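You operate a simulated robot arm through the tools that you are given. There is no shell and no other tool. Be economical: measure what you need, move in short steps, check, and stop when the job is done.

The job below is to be done with a simulated robot arm. You get a single attempt, and the scene is never put back.

## Task
Set the feeder up for the job on the card.
Fine: both guides, speed and batch as on the card; gate gap from the thickness chart.

It is judged by the outcome, as a careful person would: the job done as asked, and still so three seconds after it is handed in. It fails if anything else is knocked over, pushed out of place, dropped, spilled or broken.

## Robot
A 7-joint arm with a two-finger parallel gripper on a trunk, on a base that drives. Base frame: it is fixed to the floor where the robot stands at the start and does not move with it; the origin is under the middle of the robot, x ahead of it, y to its left, z up. Lengths are in mm, angles in degrees, forces in N, time in s.
With the tool pointing down near the work surface it reaches from about 100 to 720 mm from the robot's upright axis, wherever it stands. Its first joint turns from -166.0 to 166.0 degrees. Places, roughly: feeder batch knob [800, 200, 1000]; feeder job card [800, -400, 1200]; feeder jog button [700, 200, 1000]; feeder lock lever [400, -300, 800]; feeder reset button [600, 200, 1000]; feeder speed knob [800, 300, 1000]; feeder start button [700, 400, 1000]; feeder stop button [700, 300, 1000]; gate gap knob [900, -100, 1100]; jogger switch [700, 100, 1000]; left guide hand wheel [500, 0, 700]; right guide hand wheel [300, -500, 700]; thickness chart [700, -700, 1200]. Payload 1.57 kg.
The tool frame sits at the grasp point between the pads (the TCP): z along the fingers, y along the line on which they close. The tips reach 30 mm beyond it. Largest opening 110 mm; finger width 24, thickness 12; the body of the gripper, 48 by 112 mm, starts 78 mm behind the TCP.
Orientation is that of the tool frame in the base frame, as [roll, pitch, yaw] about the fixed x, y, z axes, in that order (R = Rz(yaw) Ry(pitch) Rx(roll)). With the fingers straight down and closing along the base's y, the tool's x points along the base's -x, its y along +y and its z along -z.

## Interface
- The arm moves only by the tool drive_tool. Its argument "motion" is a list of rows, each a list of 7 numbers: the turn, a rotation vector about the tool's x, y, z in units of 45 degrees (1.0 is 45 degrees), then the shift along the tool's x, y, z in units of 150 mm (1.0 is 150 mm), then the closure in counts, from 0 (fully open) to 255 (shut). In form: [[wx, wy, wz, tx, ty, tz, hand], ...]. A call has 1 to 10 rows; each row is the pose to reach, as a shift and turn from the pose commanded when the call began, along the tool's axes at that moment. A call with a number of a shift or a turn outside -1 to 1 is refused whole. A row lasts 0.2 s, in which the tool goes at most 50 mm and 8.6 degrees; a call with a longer step from one row to the next is refused whole, and so is a gripper value outside its range. Where a pose cannot be reached the arm comes as near as it can. A force on the tool above 40 N (or 10 N above the force at the start of the call, whichever is more), or a blocked arm, ends the call early, and 0.2 s more pass. Each finger travels about 45 mm/s and halts on what it meets, pressing with about 21 N; the grip force reading is that of the motor and also rises with nothing between the fingers. The clock runs only during rows and for 0.2 s after the last one: add rows that repeat a pose to give the fingers time. The reply holds the time, the measured pose of the TCP, the force on the tool along the base axes, the opening and the grip force, in the units named above and with some noise, with the torque about the TCP (base axes, N m) and any sound that the robot's microphone picked up, and new pictures: "views" is both (left out), scene, wrist or none.
- Cameras (640 x 400 px; columns grow to the right, rows downward): "scene" is now at [39.5, 112.4, 1528.1]; the picture's right is [-0.50, -0.87, 0.00], its down [-0.53, 0.31, -0.79] and it looks along [0.69, -0.39, -0.61] (base axes); focal length 270 px, centre (320, 200). "wrist" rides on the gripper at [70, 16, -141] in the tool frame; the picture's right is [-0.23, 0.97, 0.00], its down [-0.86, -0.20, -0.48] and it looks along [-0.47, -0.11, 0.88] (tool axes); focal length 222 px, centre (320, 200). There is no depth. A picture from a camera that has moved, and an enlarged one, comes with that camera's place and axes in the base frame and with its lens. The place of the scene camera against the robot may be out by one fixed shift of up to 25 mm in any direction.
- slide_trunk(by): slides the trunk up (or, below 0, down) by that many mm; the arm and the scene camera ride with it, the base frame stays. It gives what a move gives, with no picture.
- steer(legs): drives the robot by 1 to 6 legs, each [ahead, turn to the left] in mm and degrees, along the robot's own axes; the way and the turn of a leg run together, so that a leg with both is an arc; at most 1500 mm and 180 degrees a leg. The arm and the cameras ride along, it lands a little off, and it stops where it bumps. It gives what a move gives, and a new picture of the scene camera.
- head_to(pan, tilt): turns the head with the scene camera to pan (to the left, within 155 degrees either way) and tilt (down, from -29 to 69), counted from straight ahead of the robot. It gives what a move gives, and a new picture of the scene camera.
- inspect(camera, box): a new picture of the part [left, top, right, bottom] of that camera's present view, enlarged. It takes no simulated time.
- sign_off(): hands the job in; it is judged then, once.

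Go step by step. Nothing tells you exact positions but the pictures and the camera data: compare them with the known pose of the tool, close in by small moves and look again before you grip or let go. The budget is 120 turns and 260 pictures, counting those below and the enlarged ones. Unless the task says otherwise, let go and move clear before handing in, and close with one line.

The tools are called after ">>>" as a command line: name --pt "numbers of a row" for each row, then --argument value for the rest, lists and objects as JSON in quotes. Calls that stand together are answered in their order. drive_tool: Moves the arm, as the interface text tells. Its arguments: {"type":"object","properties":{"motion":{"type":"array","items":{"type":"array","items":{"type":"number"}}},"views":{"type":"string","enum":["both","scene","wrist","none"]}},"required":["motion"]} The other tools are called the same way: slide_trunk (by) slides the trunk up or down; steer (legs) drives the base; head_to (pan, tilt) turns the head that bears the scene camera; inspect (camera, box) takes an enlarged picture of a part of a camera's view; sign_off () hands the job in.

At the start:

```text
time: 0.0
eef_pos: [355.2, -132.2, 1302.7]
tcp_rot: [-179.5, 1.0, 180.0]
wrist_force: [68.5, -44.8, -129.1]
wrist_torque: [2.34, -0.66, 1.42]
opening: 109.9
grip_force: 0.0
trunk travel left (down, up): [-459.0, 131.0]
robot x, y, heading: [4.1, 3.2, 0.1]
head pan, tilt: [-29.9, 37.8]
```

scene: 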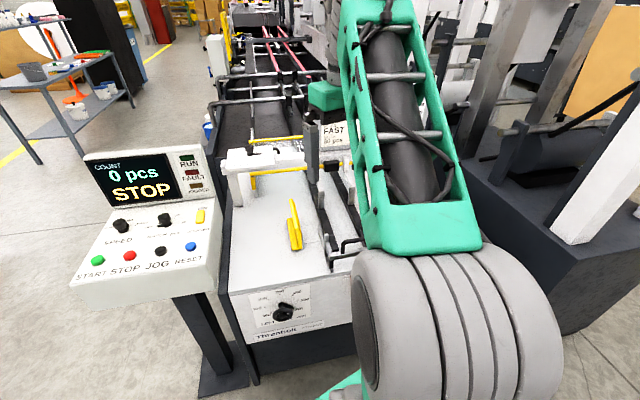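
wrist: 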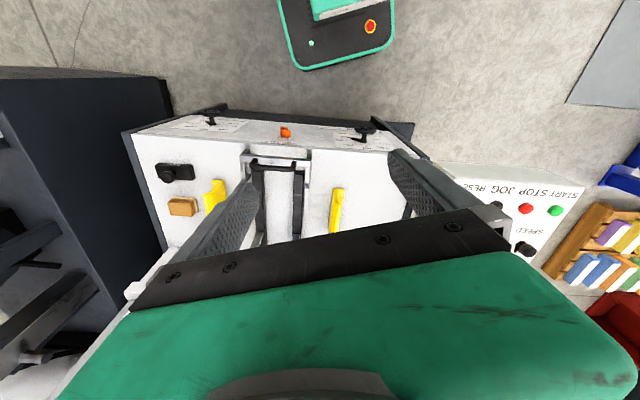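

I see the feeder ahead with the control panel to the left; the arm hides the right side. First I look around with the head to read the card and the chart.

>>> head_to --pan -50 --tilt 20

>>> inspect --camera "wrist" --box '[120, 60, 440, 260]'

```text
time: 0.8
eef_pos: [358.0, -132.6, 1302.0]
tcp_rot: [-179.6, 1.3, -179.9]
wrist_force: [30.8, -23.6, -61.2]
wrist_torque: [1.55, -0.57, 1.06]
opening: 110.1
grip_force: 0.0
trunk travel left (down, up): [-459.0, 131.0]
robot x, y, heading: [-3.4, 1.3, -0.0]
head pan, tilt: [-50.0, 20.0]
camera scene: at [24.5, 84.2, 1556.1], right [-0.77, -0.64, 0.0], down [-0.22, 0.26, -0.94], along [0.6, -0.72, -0.34], focal length 270 px, centre (320, 200)
```

scene: 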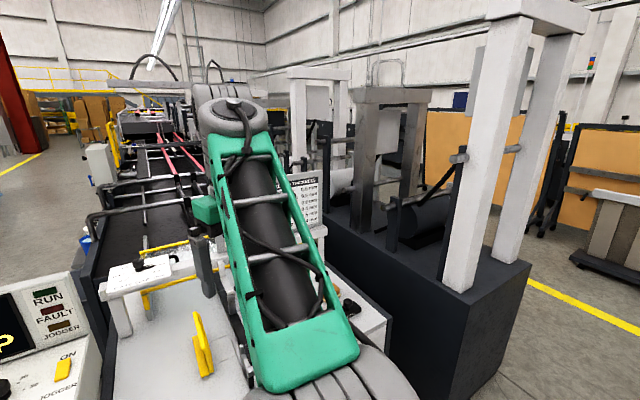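

```text
2.00 times, centred on (280, 160) of wrist
camera zoom: at [283.6, -113.6, 1441.4], right [0.23, 0.97, 0.0], down [0.84, -0.19, 0.5], along [0.48, -0.12, -0.87], focal length 444 px, centre (400, 280)
```

zoom: 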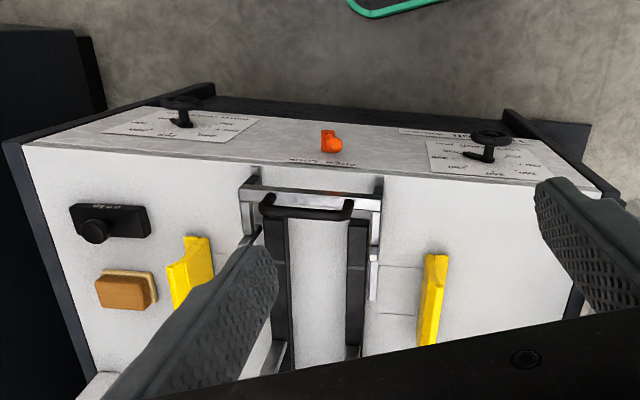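

The arm hides the card and chart, so I swing it to the left.

>>> drive_tool --pt "0 0 0 0 0.3 0 0" --pt "0 0 0 0 0.6 0 0" --pt "0 0 0 0 0.9 0 0" --pt "0 0 0 0 1 0 0" --views "none"

>>> drive_tool --pt "0 0 0 0 0.3 0 0" --pt "0 0 0 0 0.6 0 0" --pt "0 0 0 0 0.9 0 0" --pt "0 0 0 0 1 0 0" --views "none"

>>> drive_tool --pt "0 0 0 0 0.3 0 0" --pt "0 0 0 0 0.6 0 0" --pt "0 0 0 0 0.9 0 0" --pt "0 0 0 0 1 0 0" --views "scene"

```text
time: 1.1
eef_pos: [358.4, -127.4, 1303.5]
tcp_rot: [-179.3, 1.5, -179.4]
wrist_force: [10.4, 2.1, -13.4]
wrist_torque: [-0.85, 0.54, -0.63]
opening: 109.7
grip_force: 0.1
trunk travel left (down, up): [-459.0, 131.0]
robot x, y, heading: [0.3, 1.8, -0.3]
head pan, tilt: [-50.0, 20.0]
stopped in row 1: the force on the tool passed its limit at 106 N (the readings are from after the stop); the commanded pose is now the measured one
```

```text
time: 2.1
eef_pos: [356.0, 23.2, 1299.9]
tcp_rot: [-179.3, 1.3, -179.4]
wrist_force: [0.3, 1.0, -0.1]
wrist_torque: [0.01, -0.02, 0.0]
opening: 110.1
grip_force: 0.0
trunk travel left (down, up): [-459.0, 131.0]
robot x, y, heading: [-0.7, 1.4, 0.1]
head pan, tilt: [-50.0, 20.0]
```

```text
time: 3.1
eef_pos: [356.9, 172.5, 1300.0]
tcp_rot: [-179.3, 1.3, -179.4]
wrist_force: [0.0, 0.0, -0.7]
wrist_torque: [-0.02, -0.04, -0.04]
opening: 110.2
grip_force: 0.0
trunk travel left (down, up): [-459.0, 131.0]
robot x, y, heading: [5.3, -1.9, -0.1]
head pan, tilt: [-50.0, 20.0]
camera scene: at [24.5, 84.5, 1556.2], right [-0.77, -0.64, 0.0], down [-0.22, 0.26, -0.94], along [0.6, -0.72, -0.34], focal length 270 px, centre (320, 200)
```

scene: 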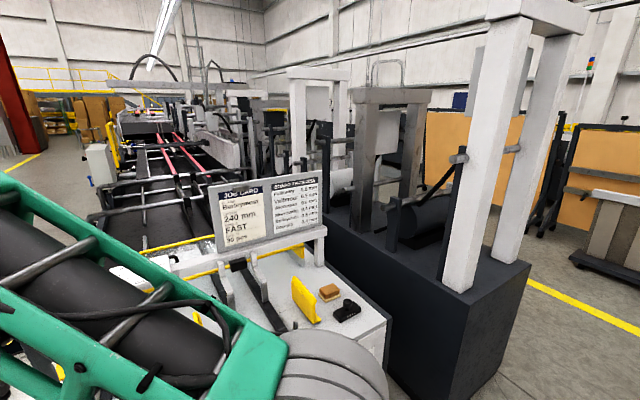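

The card and chart are visible now; I enlarge them.

>>> inspect --camera "scene" --box '[205, 165, 275, 255]'

>>> inspect --camera "scene" --box '[262, 165, 332, 245]'

>>> head_to --pan -35 --tilt 55

```text
4.44 times, centred on (240, 210) of scene
camera zoom: at [24.5, 84.5, 1556.2], right [-0.77, -0.64, 0.0], down [-0.22, 0.26, -0.94], along [0.6, -0.72, -0.34], focal length 1202 px, centre (676, 156)
```

zoom: 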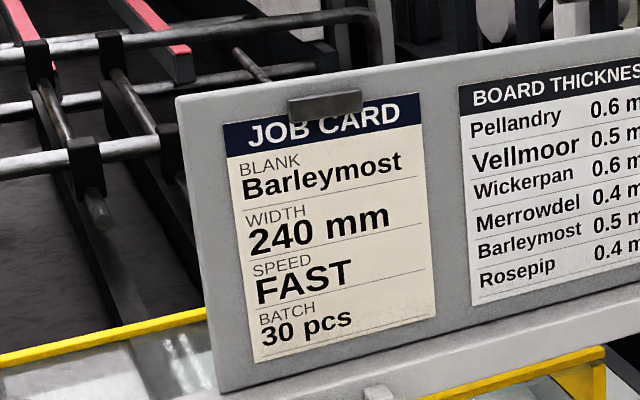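

```text
5.00 times, centred on (297, 205) of scene
camera zoom: at [24.5, 84.5, 1556.2], right [-0.77, -0.64, 0.0], down [-0.22, 0.26, -0.94], along [0.6, -0.72, -0.34], focal length 1353 px, centre (435, 175)
```

zoom: 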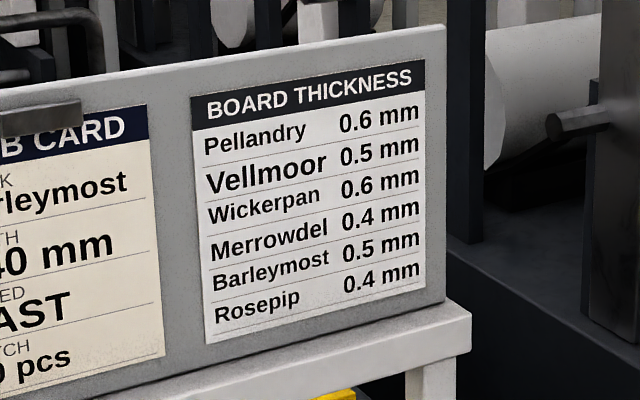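

```text
time: 4.1
eef_pos: [356.9, 172.0, 1300.5]
tcp_rot: [-179.5, 1.3, -179.4]
wrist_force: [0.4, 0.2, 0.1]
wrist_torque: [0.0, 0.02, 0.01]
opening: 110.0
grip_force: 0.1
trunk travel left (down, up): [-459.0, 131.0]
robot x, y, heading: [2.2, -3.1, -0.0]
head pan, tilt: [-35.0, 55.0]
camera scene: at [23.7, 114.2, 1504.1], right [-0.57, -0.82, 0.0], down [-0.67, 0.47, -0.57], along [0.47, -0.33, -0.82], focal length 270 px, centre (320, 200)
```

scene: 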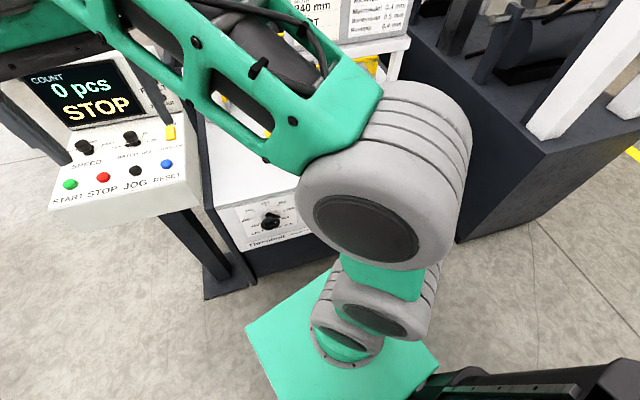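

Job: Barleymost, 240 mm, FAST, 30 pcs, chart thickness 0.5 mm. The front face of the feeder is yawed about -20°. I'd like to square up to it and back off a bit; first I check behind the robot.

>>> head_to --pan 150 --tilt 40

>>> head_to --pan -150 --tilt 40

```text
time: 6.9
eef_pos: [356.4, 173.0, 1300.3]
tcp_rot: [-179.4, 1.3, -179.4]
wrist_force: [-0.5, -1.0, 1.4]
wrist_torque: [0.0, 0.03, 0.0]
opening: 110.0
grip_force: 0.0
trunk travel left (down, up): [-459.0, 131.0]
robot x, y, heading: [-1.8, -0.1, -0.0]
head pan, tilt: [150.0, 40.0]
camera scene: at [-109.0, 198.1, 1524.8], right [0.5, 0.87, 0.0], down [0.56, -0.32, -0.77], along [-0.66, 0.38, -0.64], focal length 270 px, centre (320, 200)
```

scene: 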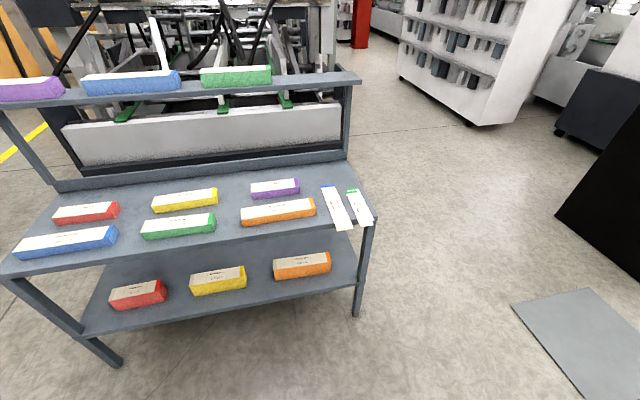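

```text
time: 10.9
eef_pos: [357.2, 172.5, 1299.6]
tcp_rot: [-179.3, 1.4, -179.4]
wrist_force: [0.2, -0.9, -0.1]
wrist_torque: [0.0, -0.02, 0.01]
opening: 110.0
grip_force: 0.1
trunk travel left (down, up): [-459.0, 131.0]
robot x, y, heading: [-1.0, 2.8, -0.3]
head pan, tilt: [-150.0, 40.0]
camera scene: at [-109.0, 113.1, 1524.8], right [-0.5, 0.87, 0.0], down [0.56, 0.32, -0.77], along [-0.66, -0.38, -0.64], focal length 270 px, centre (320, 200)
```

scene: 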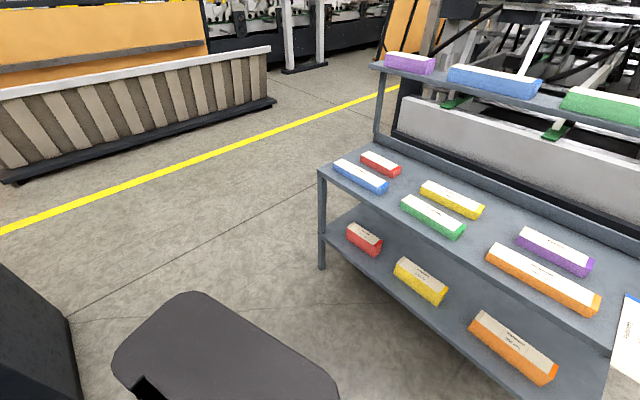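

Behind is a shelf about 700 mm away, so backing 150 mm is safe. I turn to face the feeder front.

>>> steer --legs '[[0, -20], [-150, 0]]'

>>> head_to --pan -10 --tilt 50

```text
time: 13.4
eef_pos: [247.2, 93.3, 1301.2]
tcp_rot: [-179.4, 1.4, 160.7]
wrist_force: [-0.3, 0.0, -0.3]
wrist_torque: [-0.02, -0.02, 0.02]
opening: 109.9
grip_force: 0.2
trunk travel left (down, up): [-459.0, 131.0]
robot x, y, heading: [-148.2, 54.0, -20.1]
head pan, tilt: [-150.0, 40.0]
camera scene: at [-209.2, 205.5, 1524.7], right [-0.17, 0.98, 0.0], down [0.63, 0.11, -0.77], along [-0.75, -0.13, -0.64], focal length 270 px, centre (320, 200)
```

scene: 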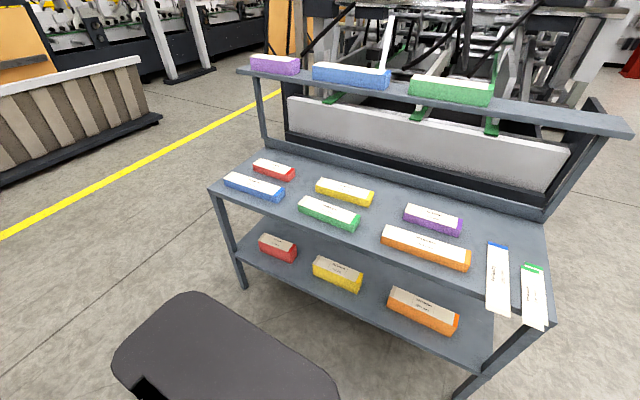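

```text
time: 15.7
eef_pos: [248.0, 93.4, 1299.2]
tcp_rot: [-179.4, 1.3, 160.6]
wrist_force: [0.5, -1.2, -0.7]
wrist_torque: [0.01, -0.01, -0.03]
opening: 109.9
grip_force: 0.0
trunk travel left (down, up): [-459.0, 131.0]
robot x, y, heading: [-148.9, 52.5, -20.1]
head pan, tilt: [-10.0, 50.0]
camera scene: at [-58.3, 181.5, 1510.6], right [-0.5, -0.87, 0.0], down [-0.66, 0.38, -0.64], along [0.56, -0.32, -0.77], focal length 270 px, centre (320, 200)
```

scene: 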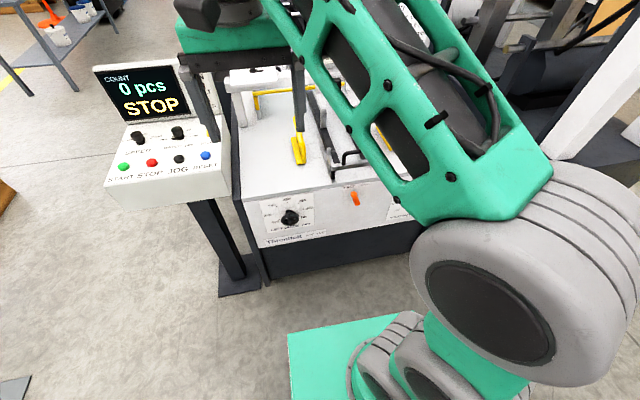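

Now I inspect the dial on the front and the panel.

>>> inspect --camera "scene" --box '[240, 170, 400, 270]'

>>> inspect --camera "scene" --box '[85, 60, 245, 200]'

>>> inspect --camera "wrist" --box '[160, 0, 480, 200]'

```text
4.00 times, centred on (320, 220) of scene
camera zoom: at [-58.3, 181.5, 1510.6], right [-0.5, -0.87, 0.0], down [-0.66, 0.38, -0.64], along [0.56, -0.32, -0.77], focal length 1082 px, centre (320, 120)
```

zoom: 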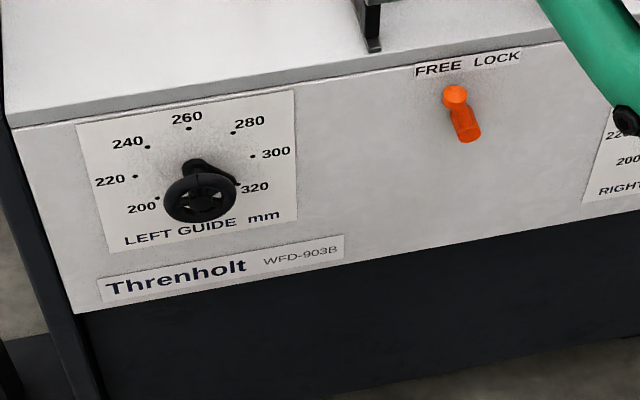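

```text
2.86 times, centred on (165, 130) of scene
camera zoom: at [-58.3, 181.5, 1510.6], right [-0.5, -0.87, 0.0], down [-0.66, 0.38, -0.64], along [0.56, -0.32, -0.77], focal length 773 px, centre (763, 400)
```

zoom: 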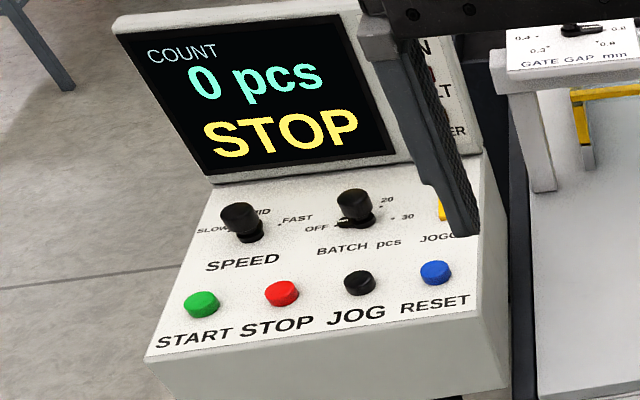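

```text
2.00 times, centred on (320, 100) of wrist
camera zoom: at [184.1, 135.6, 1438.2], right [0.54, 0.84, -0.01], down [0.73, -0.46, 0.5], along [0.42, -0.27, -0.87], focal length 444 px, centre (320, 400)
```

zoom: 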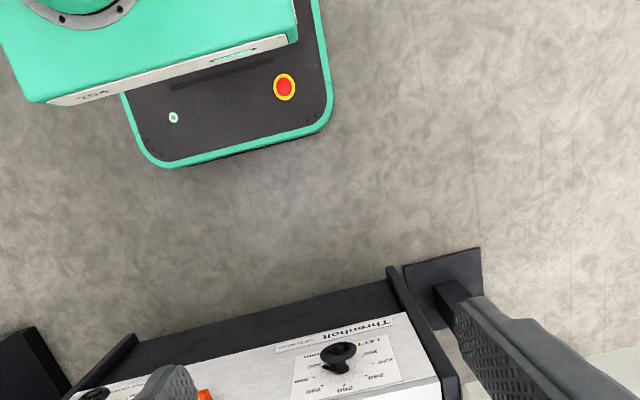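

The left guide dial, lock lever and control panel are readable. I lower the trunk so the arm can point horizontally at the front face.

>>> slide_trunk --by -300

>>> drive_tool --pt "0 -0.19 0 0 0 0 0" --pt "0 -0.38 0 0 0 0 0" --pt "0 -0.57 0 0 0 0 0" --pt "0 -0.76 0 0 0 0 0" --pt "0 -0.95 0 0 0 0 0" --pt "0 -1 0 0 0 0 0" --views "none"

>>> drive_tool --pt "0 -0.19 0 0 0 0 0" --pt "0 -0.38 0 0 0 0 0" --pt "0 -0.57 0 0 0 0 0" --pt "0 -0.76 0 0 0 0 0" --pt "0 -0.95 0 0 0 0 0" --pt "0 -1 0 0 0 0 0" --views "both"

```text
time: 18.7
eef_pos: [247.4, 93.0, 1000.0]
tcp_rot: [-179.5, 1.3, 160.6]
wrist_force: [-0.3, 0.0, -0.3]
wrist_torque: [0.0, 0.02, 0.0]
opening: 109.9
grip_force: 0.1
trunk travel left (down, up): [-159.0, 431.0]
robot x, y, heading: [-146.1, 51.5, -20.0]
head pan, tilt: [-10.0, 50.0]
```

```text
time: 20.1
eef_pos: [258.3, 95.6, 996.8]
tcp_rot: [-178.5, 45.2, 161.6]
wrist_force: [0.4, 0.0, -0.3]
wrist_torque: [0.03, 0.01, 0.02]
opening: 109.9
grip_force: 0.0
out of reach, approached as far as the arm can: row 6
trunk travel left (down, up): [-159.0, 431.0]
robot x, y, heading: [-148.3, 55.6, -19.9]
head pan, tilt: [-10.0, 50.0]
```

```text
time: 21.5
eef_pos: [251.0, 92.8, 1015.4]
tcp_rot: [-179.0, 48.2, 161.5]
wrist_force: [-1.1, 0.5, -0.4]
wrist_torque: [0.0, -0.02, 0.0]
opening: 109.9
grip_force: 0.0
out of reach, approached as far as the arm can: row 1, 2, 3, 4, 5, 6
trunk travel left (down, up): [-159.0, 431.0]
robot x, y, heading: [-146.1, 55.8, -20.0]
head pan, tilt: [-10.0, 50.0]
camera scene: at [-50.9, 181.6, 1210.3], right [-0.5, -0.87, 0.0], down [-0.67, 0.38, -0.64], along [0.55, -0.32, -0.77], focal length 270 px, centre (320, 200)
camera wrist: at [111.9, 160.6, 1057.4], right [0.46, 0.87, 0.16], down [0.14, -0.25, 0.96], along [0.87, -0.42, -0.24], focal length 222 px, centre (320, 200)
```

scene: 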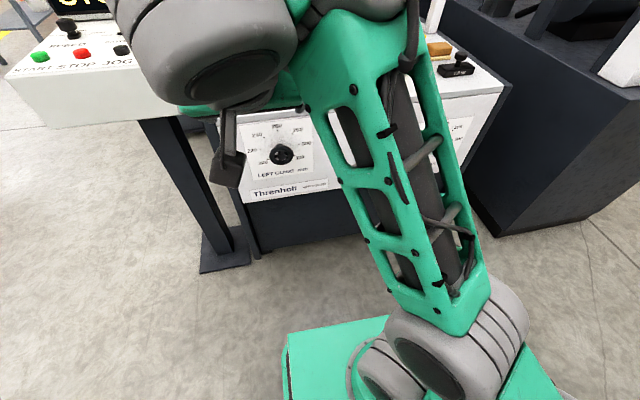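
wrist: 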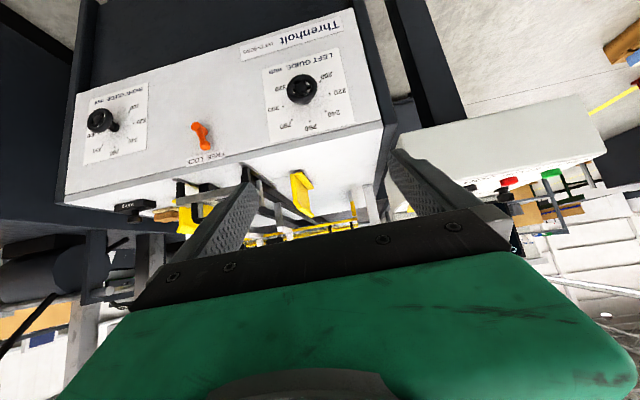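

The wrist camera sees both dials and the lever. I enlarge it to read them.

>>> inspect --camera "wrist" --box '[230, 10, 390, 150]'

>>> inspect --camera "wrist" --box '[70, 70, 230, 210]'

>>> drive_tool --pt "0 0 0 0.09 0 0.25 0" --pt "0 0 0 0.17 0 0.5 0" --pt "0 0 0 0.25 0 0.75 0" --pt "0 0 0 0.25 0 1 0" --views "none"

>>> drive_tool --pt "0 -0.15 0 0 0 0 0" --pt "0 -0.3 0 0 0 0 0" --pt "0 -0.45 0 0 0 0 0" --pt "0 -0.6 0 0 0 0 0" --pt "0 -0.75 0 0 0 0 0" --pt "0 -0.9 0 0 0 0 0" --views "both"

```text
2.86 times, centred on (310, 80) of wrist
camera zoom: at [111.9, 160.6, 1057.4], right [0.46, 0.87, 0.16], down [0.14, -0.25, 0.96], along [0.87, -0.42, -0.24], focal length 635 px, centre (349, 543)
```

zoom: 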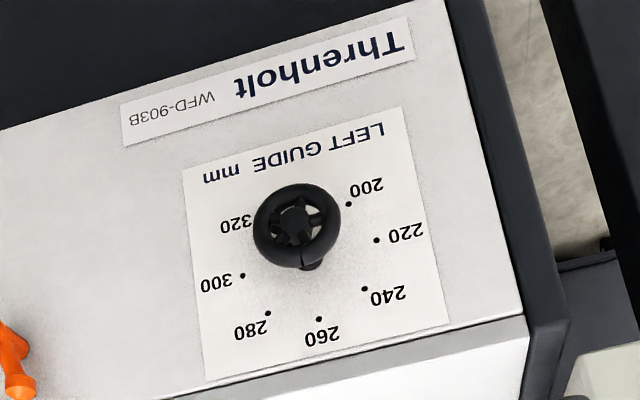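

```text
2.86 times, centred on (150, 140) of wrist
camera zoom: at [111.9, 160.6, 1057.4], right [0.46, 0.87, 0.16], down [0.14, -0.25, 0.96], along [0.87, -0.42, -0.24], focal length 635 px, centre (806, 371)
```

zoom: 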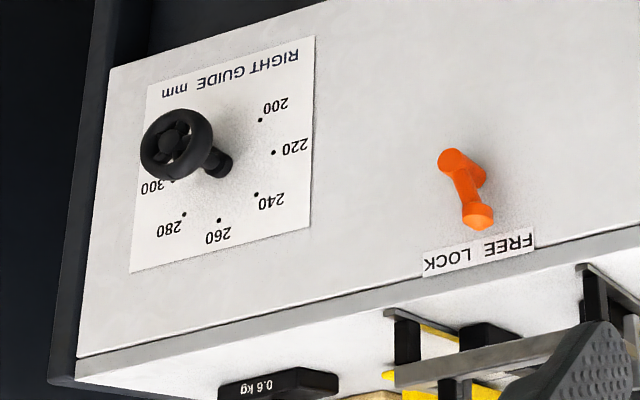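

```text
time: 22.5
eef_pos: [250.1, 92.8, 1016.4]
tcp_rot: [-179.1, 48.2, 161.6]
wrist_force: [0.8, 0.1, 0.5]
wrist_torque: [-0.01, -0.03, 0.0]
opening: 109.8
grip_force: 0.2
out of reach, approached as far as the arm can: row 1, 2, 3, 4
trunk travel left (down, up): [-159.0, 431.0]
robot x, y, heading: [-144.4, 55.5, -19.9]
head pan, tilt: [-10.0, 50.0]
```

```text
time: 23.9
eef_pos: [246.3, 86.6, 1024.0]
tcp_rot: [-178.1, 49.2, 162.9]
wrist_force: [0.9, 0.5, -0.2]
wrist_torque: [-0.03, -0.01, 0.02]
opening: 110.0
grip_force: 0.1
out of reach, approached as far as the arm can: row 1, 2, 3, 4, 5, 6
trunk travel left (down, up): [-159.0, 431.0]
robot x, y, heading: [-144.6, 50.1, -20.0]
head pan, tilt: [-10.0, 50.0]
camera scene: at [-48.1, 178.8, 1210.5], right [-0.5, -0.87, 0.0], down [-0.67, 0.38, -0.64], along [0.55, -0.32, -0.77], focal length 270 px, centre (320, 200)
camera wrist: at [106.6, 152.7, 1062.1], right [0.45, 0.88, 0.15], down [0.13, -0.23, 0.96], along [0.88, -0.41, -0.22], focal length 222 px, centre (320, 200)
```

scene: 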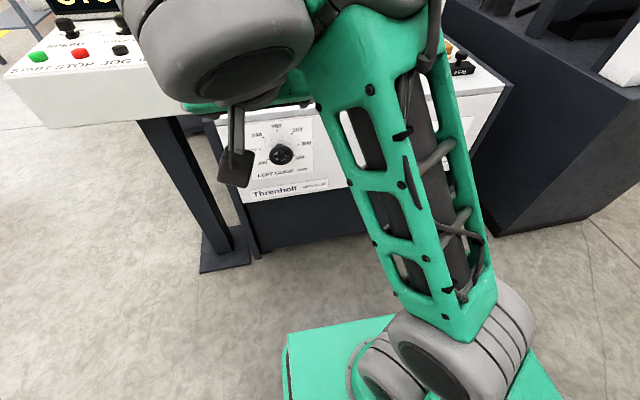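
wrist: 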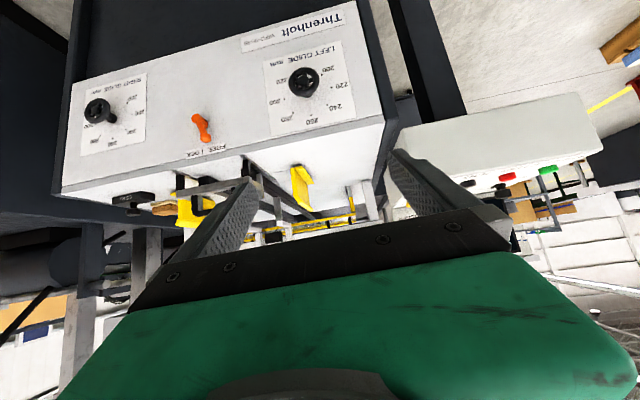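

The arm ran into a wrist limit near the body. I turn the commanded pose back a bit so that it can come forward instead.

>>> drive_tool --pt "0 0.15 0 0 0 0 0" --pt "0 0.3 0 0 0 0 0" --pt "0 0.45 0 0 0 0 0" --pt "0 0.6 0 0 0 0 0" --pt "0 0.75 0 0 0 0 0" --pt "0 0.9 0 0 0 0 0" --views "none"

```text
time: 25.3
eef_pos: [230.1, 82.9, 1036.3]
tcp_rot: [-179.7, 10.6, 161.1]
wrist_force: [-0.4, -0.8, 0.4]
wrist_torque: [0.01, -0.03, 0.01]
opening: 110.2
grip_force: 0.0
trunk travel left (down, up): [-159.0, 431.0]
robot x, y, heading: [-145.7, 55.5, -19.9]
head pan, tilt: [-10.0, 50.0]
```

That shows a failed row leaves the pose as reached. The arm needs more room for a horizontal tool, so I check clearance behind before backing up more.

>>> head_to --pan -155 --tilt 60

>>> head_to --pan 155 --tilt 60

```text
time: 27.6
eef_pos: [229.0, 82.8, 1036.0]
tcp_rot: [-179.8, 10.6, 161.1]
wrist_force: [0.4, 1.3, -0.5]
wrist_torque: [0.0, -0.02, 0.0]
opening: 109.8
grip_force: 0.1
trunk travel left (down, up): [-159.0, 431.0]
robot x, y, heading: [-144.0, 52.4, -20.0]
head pan, tilt: [-154.7, 60.0]
camera scene: at [-191.3, 213.9, 1198.0], right [-0.09, 1.0, 0.0], down [0.86, 0.08, -0.5], along [-0.5, -0.05, -0.87], focal length 270 px, centre (320, 200)
```

scene: 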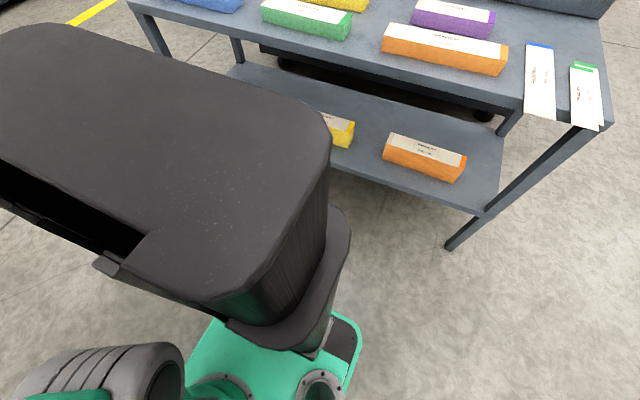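

```text
time: 31.8
eef_pos: [229.7, 82.7, 1036.2]
tcp_rot: [-179.8, 10.6, 161.2]
wrist_force: [-0.8, 0.1, 0.0]
wrist_torque: [0.0, -0.01, 0.01]
opening: 110.0
grip_force: 0.1
trunk travel left (down, up): [-159.0, 431.0]
robot x, y, heading: [-146.4, 53.7, -20.3]
head pan, tilt: [154.7, 60.0]
camera scene: at [-171.8, 267.4, 1198.0], right [0.71, 0.7, 0.0], down [0.61, -0.62, -0.5], along [-0.35, 0.36, -0.87], focal length 270 px, centre (320, 200)
```

scene: 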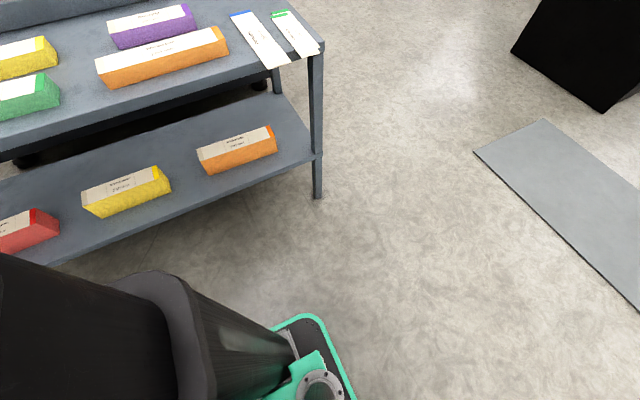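

The base rear has roughly 300+ mm of room. I back another 160 mm and look ahead again.

>>> steer --legs '[[-160, 0]]'

>>> drive_tool --pt "0 0 0 -0.25 0 0.2 0" --pt "0 0 0 -0.5 0 0.4 0" --pt "0 0 0 -0.75 0 0.4 0" --pt "0 0 0 -1 0 0.4 0" --views "none"

>>> drive_tool --pt "0 -0.15 0 -0.1 0 0 0" --pt "0 -0.3 0 -0.2 0 0 0" --pt "0 -0.45 0 -0.3 0 0 0" --pt "0 -0.6 0 -0.3 0 0 0" --pt "0 -0.75 0 -0.3 0 0 0" --pt "0 -0.9 0 -0.3 0 0 0" --views "none"

>>> head_to --pan -5 --tilt 35

```text
time: 33.2
eef_pos: [78.7, 139.9, 1036.1]
tcp_rot: [-179.7, 10.6, 161.1]
wrist_force: [0.1, -1.0, 1.2]
wrist_torque: [0.0, -0.01, 0.01]
opening: 109.8
grip_force: 0.0
trunk travel left (down, up): [-159.0, 431.0]
robot x, y, heading: [-295.6, 112.3, -20.1]
head pan, tilt: [154.7, 60.0]
camera scene: at [-322.9, 322.3, 1198.0], right [0.71, 0.7, 0.0], down [0.61, -0.62, -0.5], along [-0.35, 0.36, -0.87], focal length 270 px, centre (320, 200)
```

scene: 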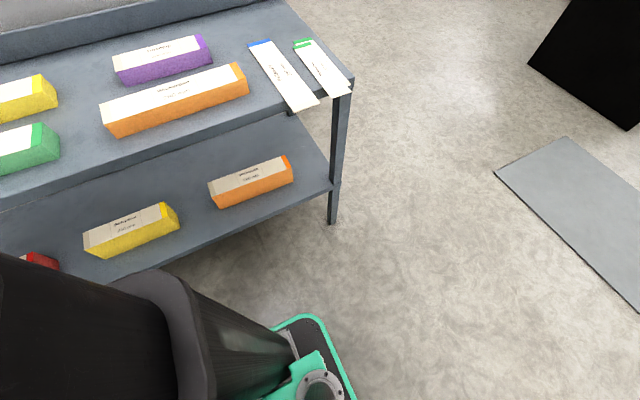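

```text
time: 34.2
eef_pos: [228.6, 84.5, 1004.6]
tcp_rot: [-179.7, 10.6, 161.1]
wrist_force: [-1.2, 0.6, 0.9]
wrist_torque: [0.01, -0.05, 0.04]
opening: 109.9
grip_force: 0.1
trunk travel left (down, up): [-159.0, 431.0]
robot x, y, heading: [-296.6, 106.5, -20.1]
head pan, tilt: [154.7, 60.0]
```

```text
time: 35.6
eef_pos: [289.4, 76.2, 1093.9]
tcp_rot: [-179.2, 49.6, 161.3]
wrist_force: [-0.8, 0.1, 0.5]
wrist_torque: [0.03, 0.0, 0.02]
opening: 110.1
grip_force: 0.1
out of reach, approached as far as the arm can: row 5, 6
trunk travel left (down, up): [-159.0, 431.0]
robot x, y, heading: [-297.7, 107.3, -19.9]
head pan, tilt: [154.7, 60.0]
```

```text
time: 38.0
eef_pos: [289.5, 76.9, 1093.5]
tcp_rot: [-179.3, 49.5, 161.4]
wrist_force: [0.3, -0.5, -0.2]
wrist_torque: [0.0, -0.02, 0.0]
opening: 110.1
grip_force: 0.1
trunk travel left (down, up): [-159.0, 431.0]
robot x, y, heading: [-298.4, 107.1, -20.1]
head pan, tilt: [-5.0, 35.0]
camera scene: at [-196.3, 237.9, 1232.3], right [-0.42, -0.91, 0.0], down [-0.52, 0.24, -0.82], along [0.74, -0.35, -0.57], focal length 270 px, centre (320, 200)
```

scene: 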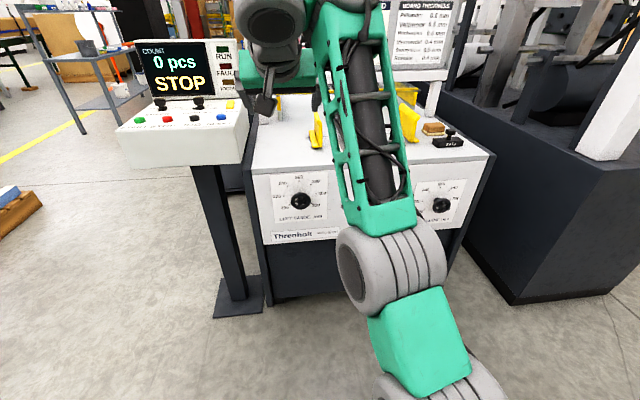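

The tool stops near 49° of tilt again. I go lower, keeping the tilt, then try tilting further.

>>> drive_tool --pt "0 0.1 0 0.15 0 0.15 0" --pt "0 0.1 0 0.37 0 0.33 0" --pt "0 0.1 0 0.55 0 0.5 0" --pt "0 0.1 0 0.74 0 0.67 0" --pt "0 0.1 0 0.92 0 0.84 0" --views "none"

>>> drive_tool --pt "0 -0.15 0 0 0 0 0" --pt "0 -0.3 0 0 0 0 0" --pt "0 -0.45 0 0 0 0 0" --pt "0 -0.6 0 0 0 0 0" --pt "0 -0.75 0 0 0 0 0" --pt "0 -0.9 0 0 0 0 0" --views "both"

```text
time: 39.2
eef_pos: [354.8, 80.7, 1022.6]
tcp_rot: [-179.3, 45.6, 161.3]
wrist_force: [-0.4, -0.1, 0.2]
wrist_torque: [0.01, 0.03, -0.01]
opening: 110.0
grip_force: 0.1
out of reach, approached as far as the arm can: row 1, 2, 3, 4, 5
trunk travel left (down, up): [-159.0, 431.0]
robot x, y, heading: [-297.2, 112.7, -19.8]
head pan, tilt: [-5.0, 35.0]
```

```text
time: 40.6
eef_pos: [362.3, 83.6, 1032.9]
tcp_rot: [-179.4, 51.0, 161.4]
wrist_force: [-0.5, 0.1, 0.1]
wrist_torque: [-0.04, -0.02, -0.03]
opening: 109.9
grip_force: 0.1
out of reach, approached as far as the arm can: row 1, 2, 3, 4, 5, 6
trunk travel left (down, up): [-159.0, 431.0]
robot x, y, heading: [-299.7, 107.4, -20.0]
head pan, tilt: [-5.0, 35.0]
camera scene: at [-196.3, 237.8, 1232.3], right [-0.42, -0.91, 0.0], down [-0.52, 0.24, -0.82], along [0.74, -0.35, -0.57], focal length 270 px, centre (320, 200)
camera wrist: at [221.5, 150.6, 1065.2], right [0.45, 0.88, 0.17], down [0.09, -0.24, 0.97], along [0.89, -0.42, -0.19], focal length 222 px, centre (320, 200)
```

scene: 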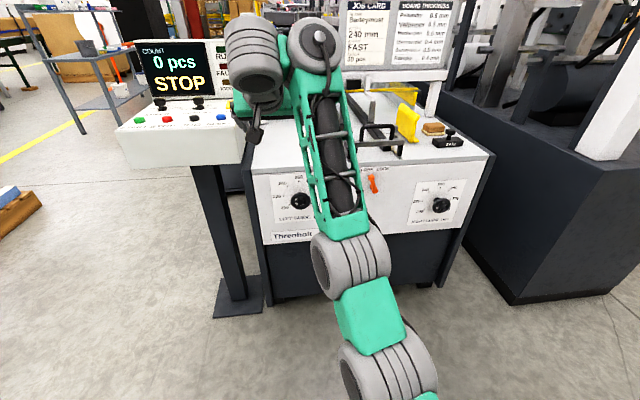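
wrist: 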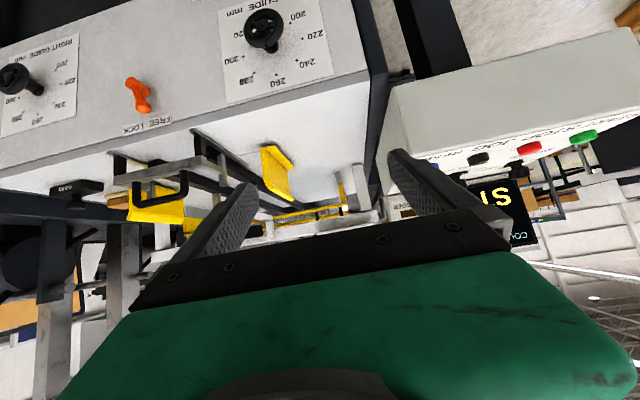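

The wrist bends only one way in this arm posture. I test whether the tool can point sideways instead.

>>> drive_tool --pt "0 0.17 0 0 0 0 0" --pt "0 0.34 0 0 0 0 0" --pt "0 0.51 0 0 0 0 0" --pt "0 0.68 0 0 0 0 0" --pt "0 0.85 0 0 0 0 0" --pt "0 1 0 0 0 0 0" --views "none"

>>> drive_tool --pt "0.17 0 0 0 0 0 0" --pt "0.34 0 0 0 0 0 0" --pt "0.51 0 0 0 0 0 0" --pt "0.68 0 0 0 0 0 0" --pt "0.85 0 0 0 0 0 0" --pt "1 0 0 0 0 0 0" --views "none"

>>> drive_tool --pt "0.17 0 0 0 0 0 0" --pt "0.34 0 0 0 0 0 0" --pt "0.51 0 0 0 0 0 0" --pt "0.68 0 0 0 0 0 0" --pt "0.85 0 0 0 0 0 0" --pt "1 0 0 0 0 0 0" --views "scene"

```text
time: 42.0
eef_pos: [293.9, 84.5, 962.3]
tcp_rot: [-179.6, 6.9, 161.1]
wrist_force: [0.1, 0.3, -1.5]
wrist_torque: [0.02, 0.0, 0.02]
opening: 109.9
grip_force: 0.1
out of reach, approached as far as the arm can: row 2, 3, 4, 5, 6
trunk travel left (down, up): [-159.0, 431.0]
robot x, y, heading: [-299.1, 106.5, -20.2]
head pan, tilt: [-5.0, 35.0]
```

```text
time: 43.4
eef_pos: [251.7, 76.8, 874.0]
tcp_rot: [-158.8, 5.1, 160.4]
wrist_force: [-1.0, -0.4, -0.1]
wrist_torque: [-0.01, 0.02, -0.01]
opening: 109.7
grip_force: 0.0
out of reach, approached as far as the arm can: row 1, 2, 3, 4, 5, 6
trunk travel left (down, up): [-159.0, 431.0]
robot x, y, heading: [-299.6, 109.4, -20.2]
head pan, tilt: [-5.0, 35.0]
```

```text
time: 44.8
eef_pos: [251.5, 78.8, 874.4]
tcp_rot: [-158.8, 5.1, 160.3]
wrist_force: [0.1, 0.4, 0.2]
wrist_torque: [-0.01, -0.01, -0.02]
opening: 110.1
grip_force: 0.1
out of reach, approached as far as the arm can: row 1, 2, 3, 4, 5, 6
trunk travel left (down, up): [-159.0, 431.0]
robot x, y, heading: [-298.4, 107.9, -20.1]
head pan, tilt: [-5.0, 35.0]
camera scene: at [-196.3, 237.8, 1232.3], right [-0.42, -0.91, 0.0], down [-0.52, 0.24, -0.82], along [0.74, -0.35, -0.57], focal length 270 px, centre (320, 200)
```

scene: 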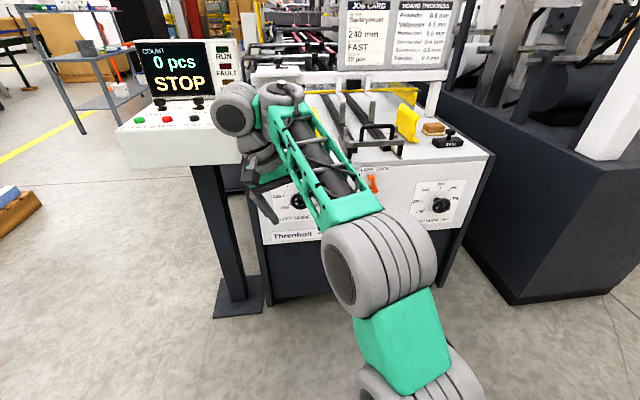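

Still limited there, likely stretched out. I bring the tool back to vertical, closer and lower, before testing further.

>>> drive_tool --pt "-0.12 0 0 0.25 0 0 0" --pt "-0.24 0 0 0.5 0 0 0" --pt "-0.36 0.05 0 0.7 0 0 0" --pt "-0.47 0.11 0 0.9 0 0 0" --pt "-0.47 0.11 0 0.9 0 0.2 0" --views "none"

>>> drive_tool --pt "0 -0.15 0 0 0 0 0" --pt "0 -0.3 0 0 0 0 0" --pt "0 -0.45 0 0 0 0 0" --pt "0 -0.6 0 0 0 0 0" --pt "0 -0.75 0 0 0 0 0" --pt "0 -0.9 0 0 0 0 0" --views "scene"

```text
time: 46.0
eef_pos: [124.5, 112.1, 833.4]
tcp_rot: [179.9, 0.4, 159.5]
wrist_force: [0.1, 0.6, 0.0]
wrist_torque: [-0.07, 0.0, -0.03]
opening: 110.0
grip_force: 0.0
trunk travel left (down, up): [-159.0, 431.0]
robot x, y, heading: [-294.8, 108.6, -19.9]
head pan, tilt: [-5.0, 35.0]
```

```text
time: 47.4
eef_pos: [143.7, 138.0, 958.0]
tcp_rot: [-179.6, 38.3, 159.4]
wrist_force: [0.5, -1.0, 1.1]
wrist_torque: [0.03, 0.05, 0.04]
opening: 110.1
grip_force: 0.1
out of reach, approached as far as the arm can: row 3, 4, 5, 6
trunk travel left (down, up): [-159.0, 431.0]
robot x, y, heading: [-297.3, 106.9, -19.8]
head pan, tilt: [-5.0, 35.0]
camera scene: at [-196.3, 236.6, 1237.3], right [-0.42, -0.91, 0.0], down [-0.52, 0.24, -0.82], along [0.74, -0.34, -0.57], focal length 270 px, centre (320, 200)
```

scene: 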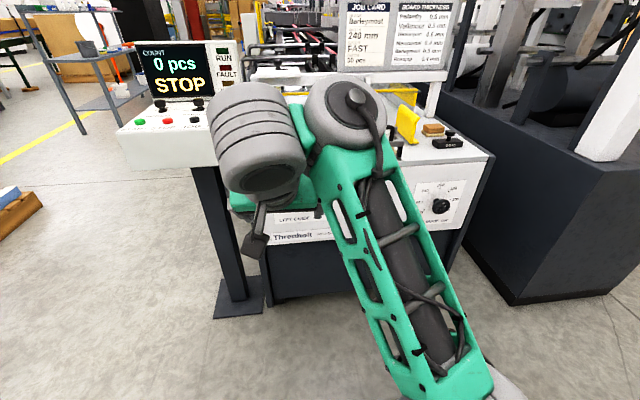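

The posture trades tilt for height. I go back to vertical close in and test sideways tilt there.

>>> drive_tool --pt "0 0.17 0 0.1 0 0.1 0" --pt "0 0.34 0 0.2 0 0.2 0" --pt "0 0.51 0 0.3 0 0.3 0" --pt "0 0.68 0 0.4 0 0.4 0" --pt "0 0.84 0 0.45 0 0.45 0" --views "none"

>>> drive_tool --pt "0.17 0 0 0 0 0 0" --pt "0.34 0 0 0 0 0 0" --pt "0.51 0 0 0 0 0 0" --pt "0.68 0 0 0 0 0 0" --pt "0.85 0 0 0 0 0 0" --pt "1 0 0 0 0 0 0" --views "none"

>>> drive_tool --pt "0.17 0 0 0 0 0 0" --pt "0.34 0 0 0 0 0 0" --pt "0.51 0 0 0 0 0 0" --pt "0.68 0 0 0 0 0 0" --pt "0.85 0 0 0 0 0 0" --pt "1 0 0 0 0 0 0" --views "scene"

```text
time: 48.6
eef_pos: [139.0, 139.3, 854.8]
tcp_rot: [180.0, 2.9, 159.4]
wrist_force: [-1.0, -0.5, -0.1]
wrist_torque: [0.02, -0.02, -0.01]
opening: 110.1
grip_force: 0.0
trunk travel left (down, up): [-159.0, 431.0]
robot x, y, heading: [-298.1, 108.1, -20.2]
head pan, tilt: [-5.0, 35.0]
```

```text
time: 50.0
eef_pos: [136.3, 142.5, 847.9]
tcp_rot: [-154.0, 2.7, 159.2]
wrist_force: [-0.6, 0.9, -0.3]
wrist_torque: [0.02, 0.04, -0.01]
opening: 109.8
grip_force: 0.1
out of reach, approached as far as the arm can: row 4, 5, 6
trunk travel left (down, up): [-159.0, 431.0]
robot x, y, heading: [-297.0, 108.4, -20.0]
head pan, tilt: [-5.0, 35.0]
```

```text
time: 51.4
eef_pos: [137.6, 142.3, 848.5]
tcp_rot: [-154.0, 2.7, 159.2]
wrist_force: [-0.4, -0.3, -0.3]
wrist_torque: [-0.01, -0.01, 0.02]
opening: 110.1
grip_force: 0.1
out of reach, approached as far as the arm can: row 1, 2, 3, 4, 5, 6
trunk travel left (down, up): [-159.0, 431.0]
robot x, y, heading: [-296.0, 106.8, -20.0]
head pan, tilt: [-5.0, 35.0]
camera scene: at [-196.3, 237.8, 1232.3], right [-0.42, -0.91, 0.0], down [-0.52, 0.24, -0.82], along [0.74, -0.35, -0.57], focal length 270 px, centre (320, 200)
```

scene: 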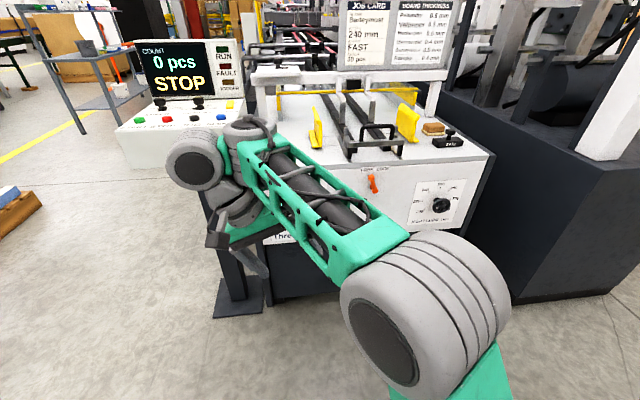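

I now think the elbow got twisted by shifting left. I go vertical and bring the tool back to straight ahead of the robot, then try pitching there.

>>> drive_tool --pt "-0.15 0 0 0 -0.1 0 0" --pt "-0.3 0 0 0 -0.2 0 0" --pt "-0.45 0.03 0 0 -0.3 0 0" --pt "-0.57 0.06 0 0 -0.4 0 0" --views "none"

>>> drive_tool --pt "0 0 0 -0.2 -0.25 0 0" --pt "0 0 0 -0.4 -0.5 0 0" --pt "0 0 0 -0.6 -0.75 0 0" --pt "0 0 0 -0.7 -1 0 0" --views "none"

>>> drive_tool --pt "0 -0.15 0 0 -0.1 0 0" --pt "0 -0.3 0 0 -0.2 0 0" --pt "0 -0.45 0 0 -0.3 0 0" --pt "0 -0.6 0 0 -0.3 0 0" --pt "0 -0.75 0 0 -0.3 0 0" --pt "0 -0.9 0 0 -0.3 0 0" --views "scene"

```text
time: 52.4
eef_pos: [121.0, 103.3, 873.4]
tcp_rot: [-178.0, 0.3, 158.6]
wrist_force: [0.2, -0.7, -0.6]
wrist_torque: [0.02, 0.02, 0.01]
opening: 110.0
grip_force: 0.0
out of reach, approached as far as the arm can: row 4
trunk travel left (down, up): [-159.0, 431.0]
robot x, y, heading: [-297.9, 107.2, -19.6]
head pan, tilt: [-5.0, 35.0]
```

```text
time: 53.4
eef_pos: [163.7, -79.6, 874.8]
tcp_rot: [-179.7, 0.1, 158.8]
wrist_force: [0.7, -0.6, 0.0]
wrist_torque: [-0.04, 0.02, -0.02]
opening: 110.1
grip_force: 0.1
trunk travel left (down, up): [-159.0, 431.0]
robot x, y, heading: [-295.5, 110.3, -20.0]
head pan, tilt: [-5.0, 35.0]
```

```text
time: 54.8
eef_pos: [148.4, -119.1, 874.3]
tcp_rot: [-179.6, 40.7, 158.9]
wrist_force: [0.3, -0.4, -0.5]
wrist_torque: [0.0, -0.01, 0.01]
opening: 109.9
grip_force: 0.0
trunk travel left (down, up): [-159.0, 431.0]
robot x, y, heading: [-296.7, 110.5, -20.1]
head pan, tilt: [-5.0, 35.0]
camera scene: at [-196.2, 237.7, 1232.3], right [-0.42, -0.91, 0.0], down [-0.52, 0.24, -0.82], along [0.74, -0.35, -0.57], focal length 270 px, centre (320, 200)
```

scene: 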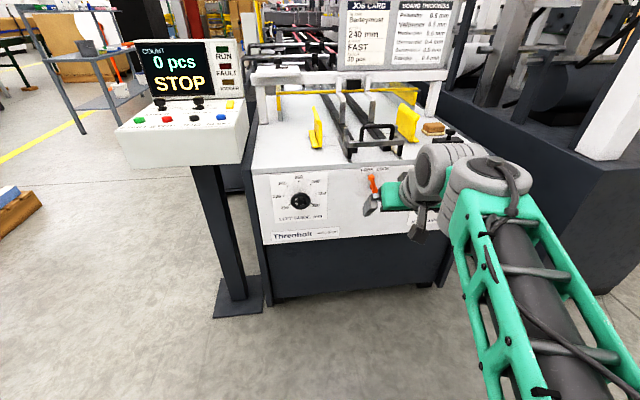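

That worked: pitch now follows. I continue to horizontal and also lower the trunk by 100 mm.

>>> drive_tool --pt "0 -0.15 0 0 0 0 0" --pt "0 -0.3 0 0 0 0 0" --pt "0 -0.45 0 0 0 0 0" --pt "0 -0.6 0 0 0 0 0" --pt "0 -0.75 0 0 0 0 0" --pt "0 -0.9 0 0 0 0 0" --pt "0 -1 0 0 0 0 0" --views "both"

```text
time: 56.2
eef_pos: [167.8, -122.6, 805.4]
tcp_rot: [171.3, 69.3, 151.6]
wrist_force: [-0.9, 0.4, -0.3]
wrist_torque: [0.03, -0.01, -0.01]
opening: 110.0
grip_force: 0.0
trunk travel left (down, up): [-159.0, 431.0]
robot x, y, heading: [-297.9, 106.6, -20.1]
head pan, tilt: [-5.0, 35.0]
stopped in row 6: the arm was blocked; the commanded pose is now the measured one
camera scene: at [-189.0, 230.1, 1231.5], right [-0.42, -0.91, 0.0], down [-0.53, 0.25, -0.81], along [0.74, -0.34, -0.58], focal length 270 px, centre (320, 200)
camera wrist: at [25.0, -51.1, 790.2], right [0.41, 0.87, 0.26], down [-0.23, -0.18, 0.96], along [0.89, -0.45, 0.12], focal length 222 px, centre (320, 200)
```

scene: 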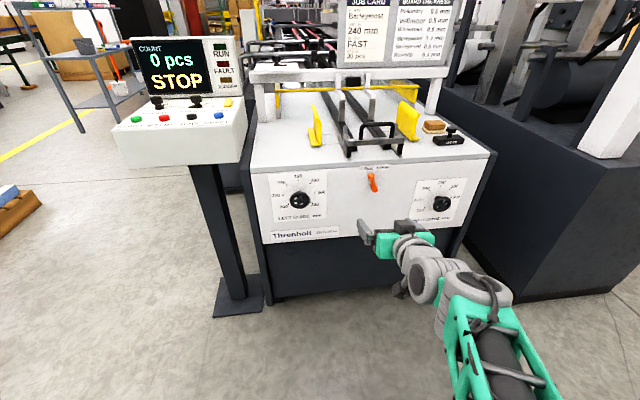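
wrist: 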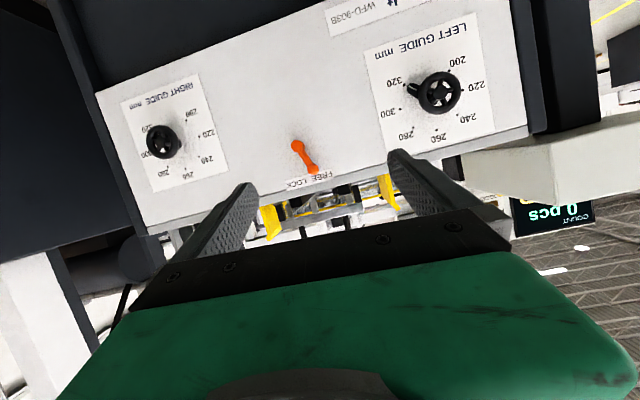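

Nearly horizontal; the arm got blocked by itself low down. I move up and forward before finishing the tilt.

>>> drive_tool --pt "0 0 0 -0.2 0 0.1 0" --pt "0 0 0 -0.4 0 0.2 0" --pt "0 0 0 -0.5 0 0.4 0" --pt "0 0 0 -0.5 0 0.5 0" --views "none"

>>> drive_tool --pt "0 -0.15 0 0 0 0 0" --pt "0 -0.3 0 0 0 0 0" --pt "0 -0.45 0 0 0 0 0" --views "scene"

```text
time: 57.2
eef_pos: [251.3, -150.6, 859.2]
tcp_rot: [172.0, 70.2, 152.6]
wrist_force: [-0.5, 0.3, 0.7]
wrist_torque: [-0.01, 0.02, -0.03]
opening: 109.8
grip_force: 0.1
trunk travel left (down, up): [-159.0, 431.0]
robot x, y, heading: [-299.3, 111.4, -20.0]
head pan, tilt: [-5.0, 35.0]
```

```text
time: 58.0
eef_pos: [252.0, -150.8, 859.8]
tcp_rot: [74.2, 87.1, 54.1]
wrist_force: [-0.9, 0.1, -0.3]
wrist_torque: [-0.05, 0.02, -0.02]
opening: 110.0
grip_force: 0.0
trunk travel left (down, up): [-159.0, 431.0]
robot x, y, heading: [-295.1, 107.4, -20.0]
head pan, tilt: [-5.0, 35.0]
camera scene: at [-196.4, 237.9, 1232.4], right [-0.42, -0.91, 0.0], down [-0.52, 0.24, -0.82], along [0.74, -0.35, -0.57], focal length 270 px, centre (320, 200)
```

scene: 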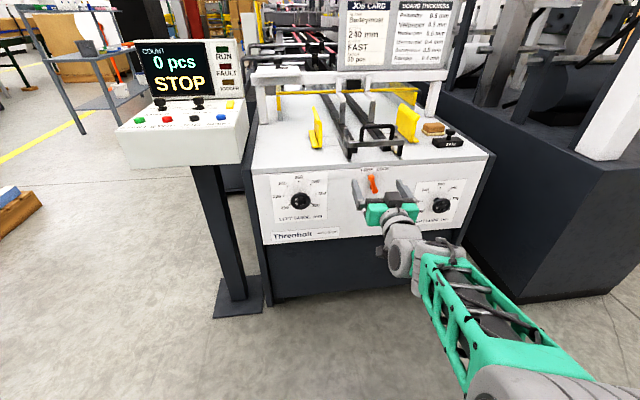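

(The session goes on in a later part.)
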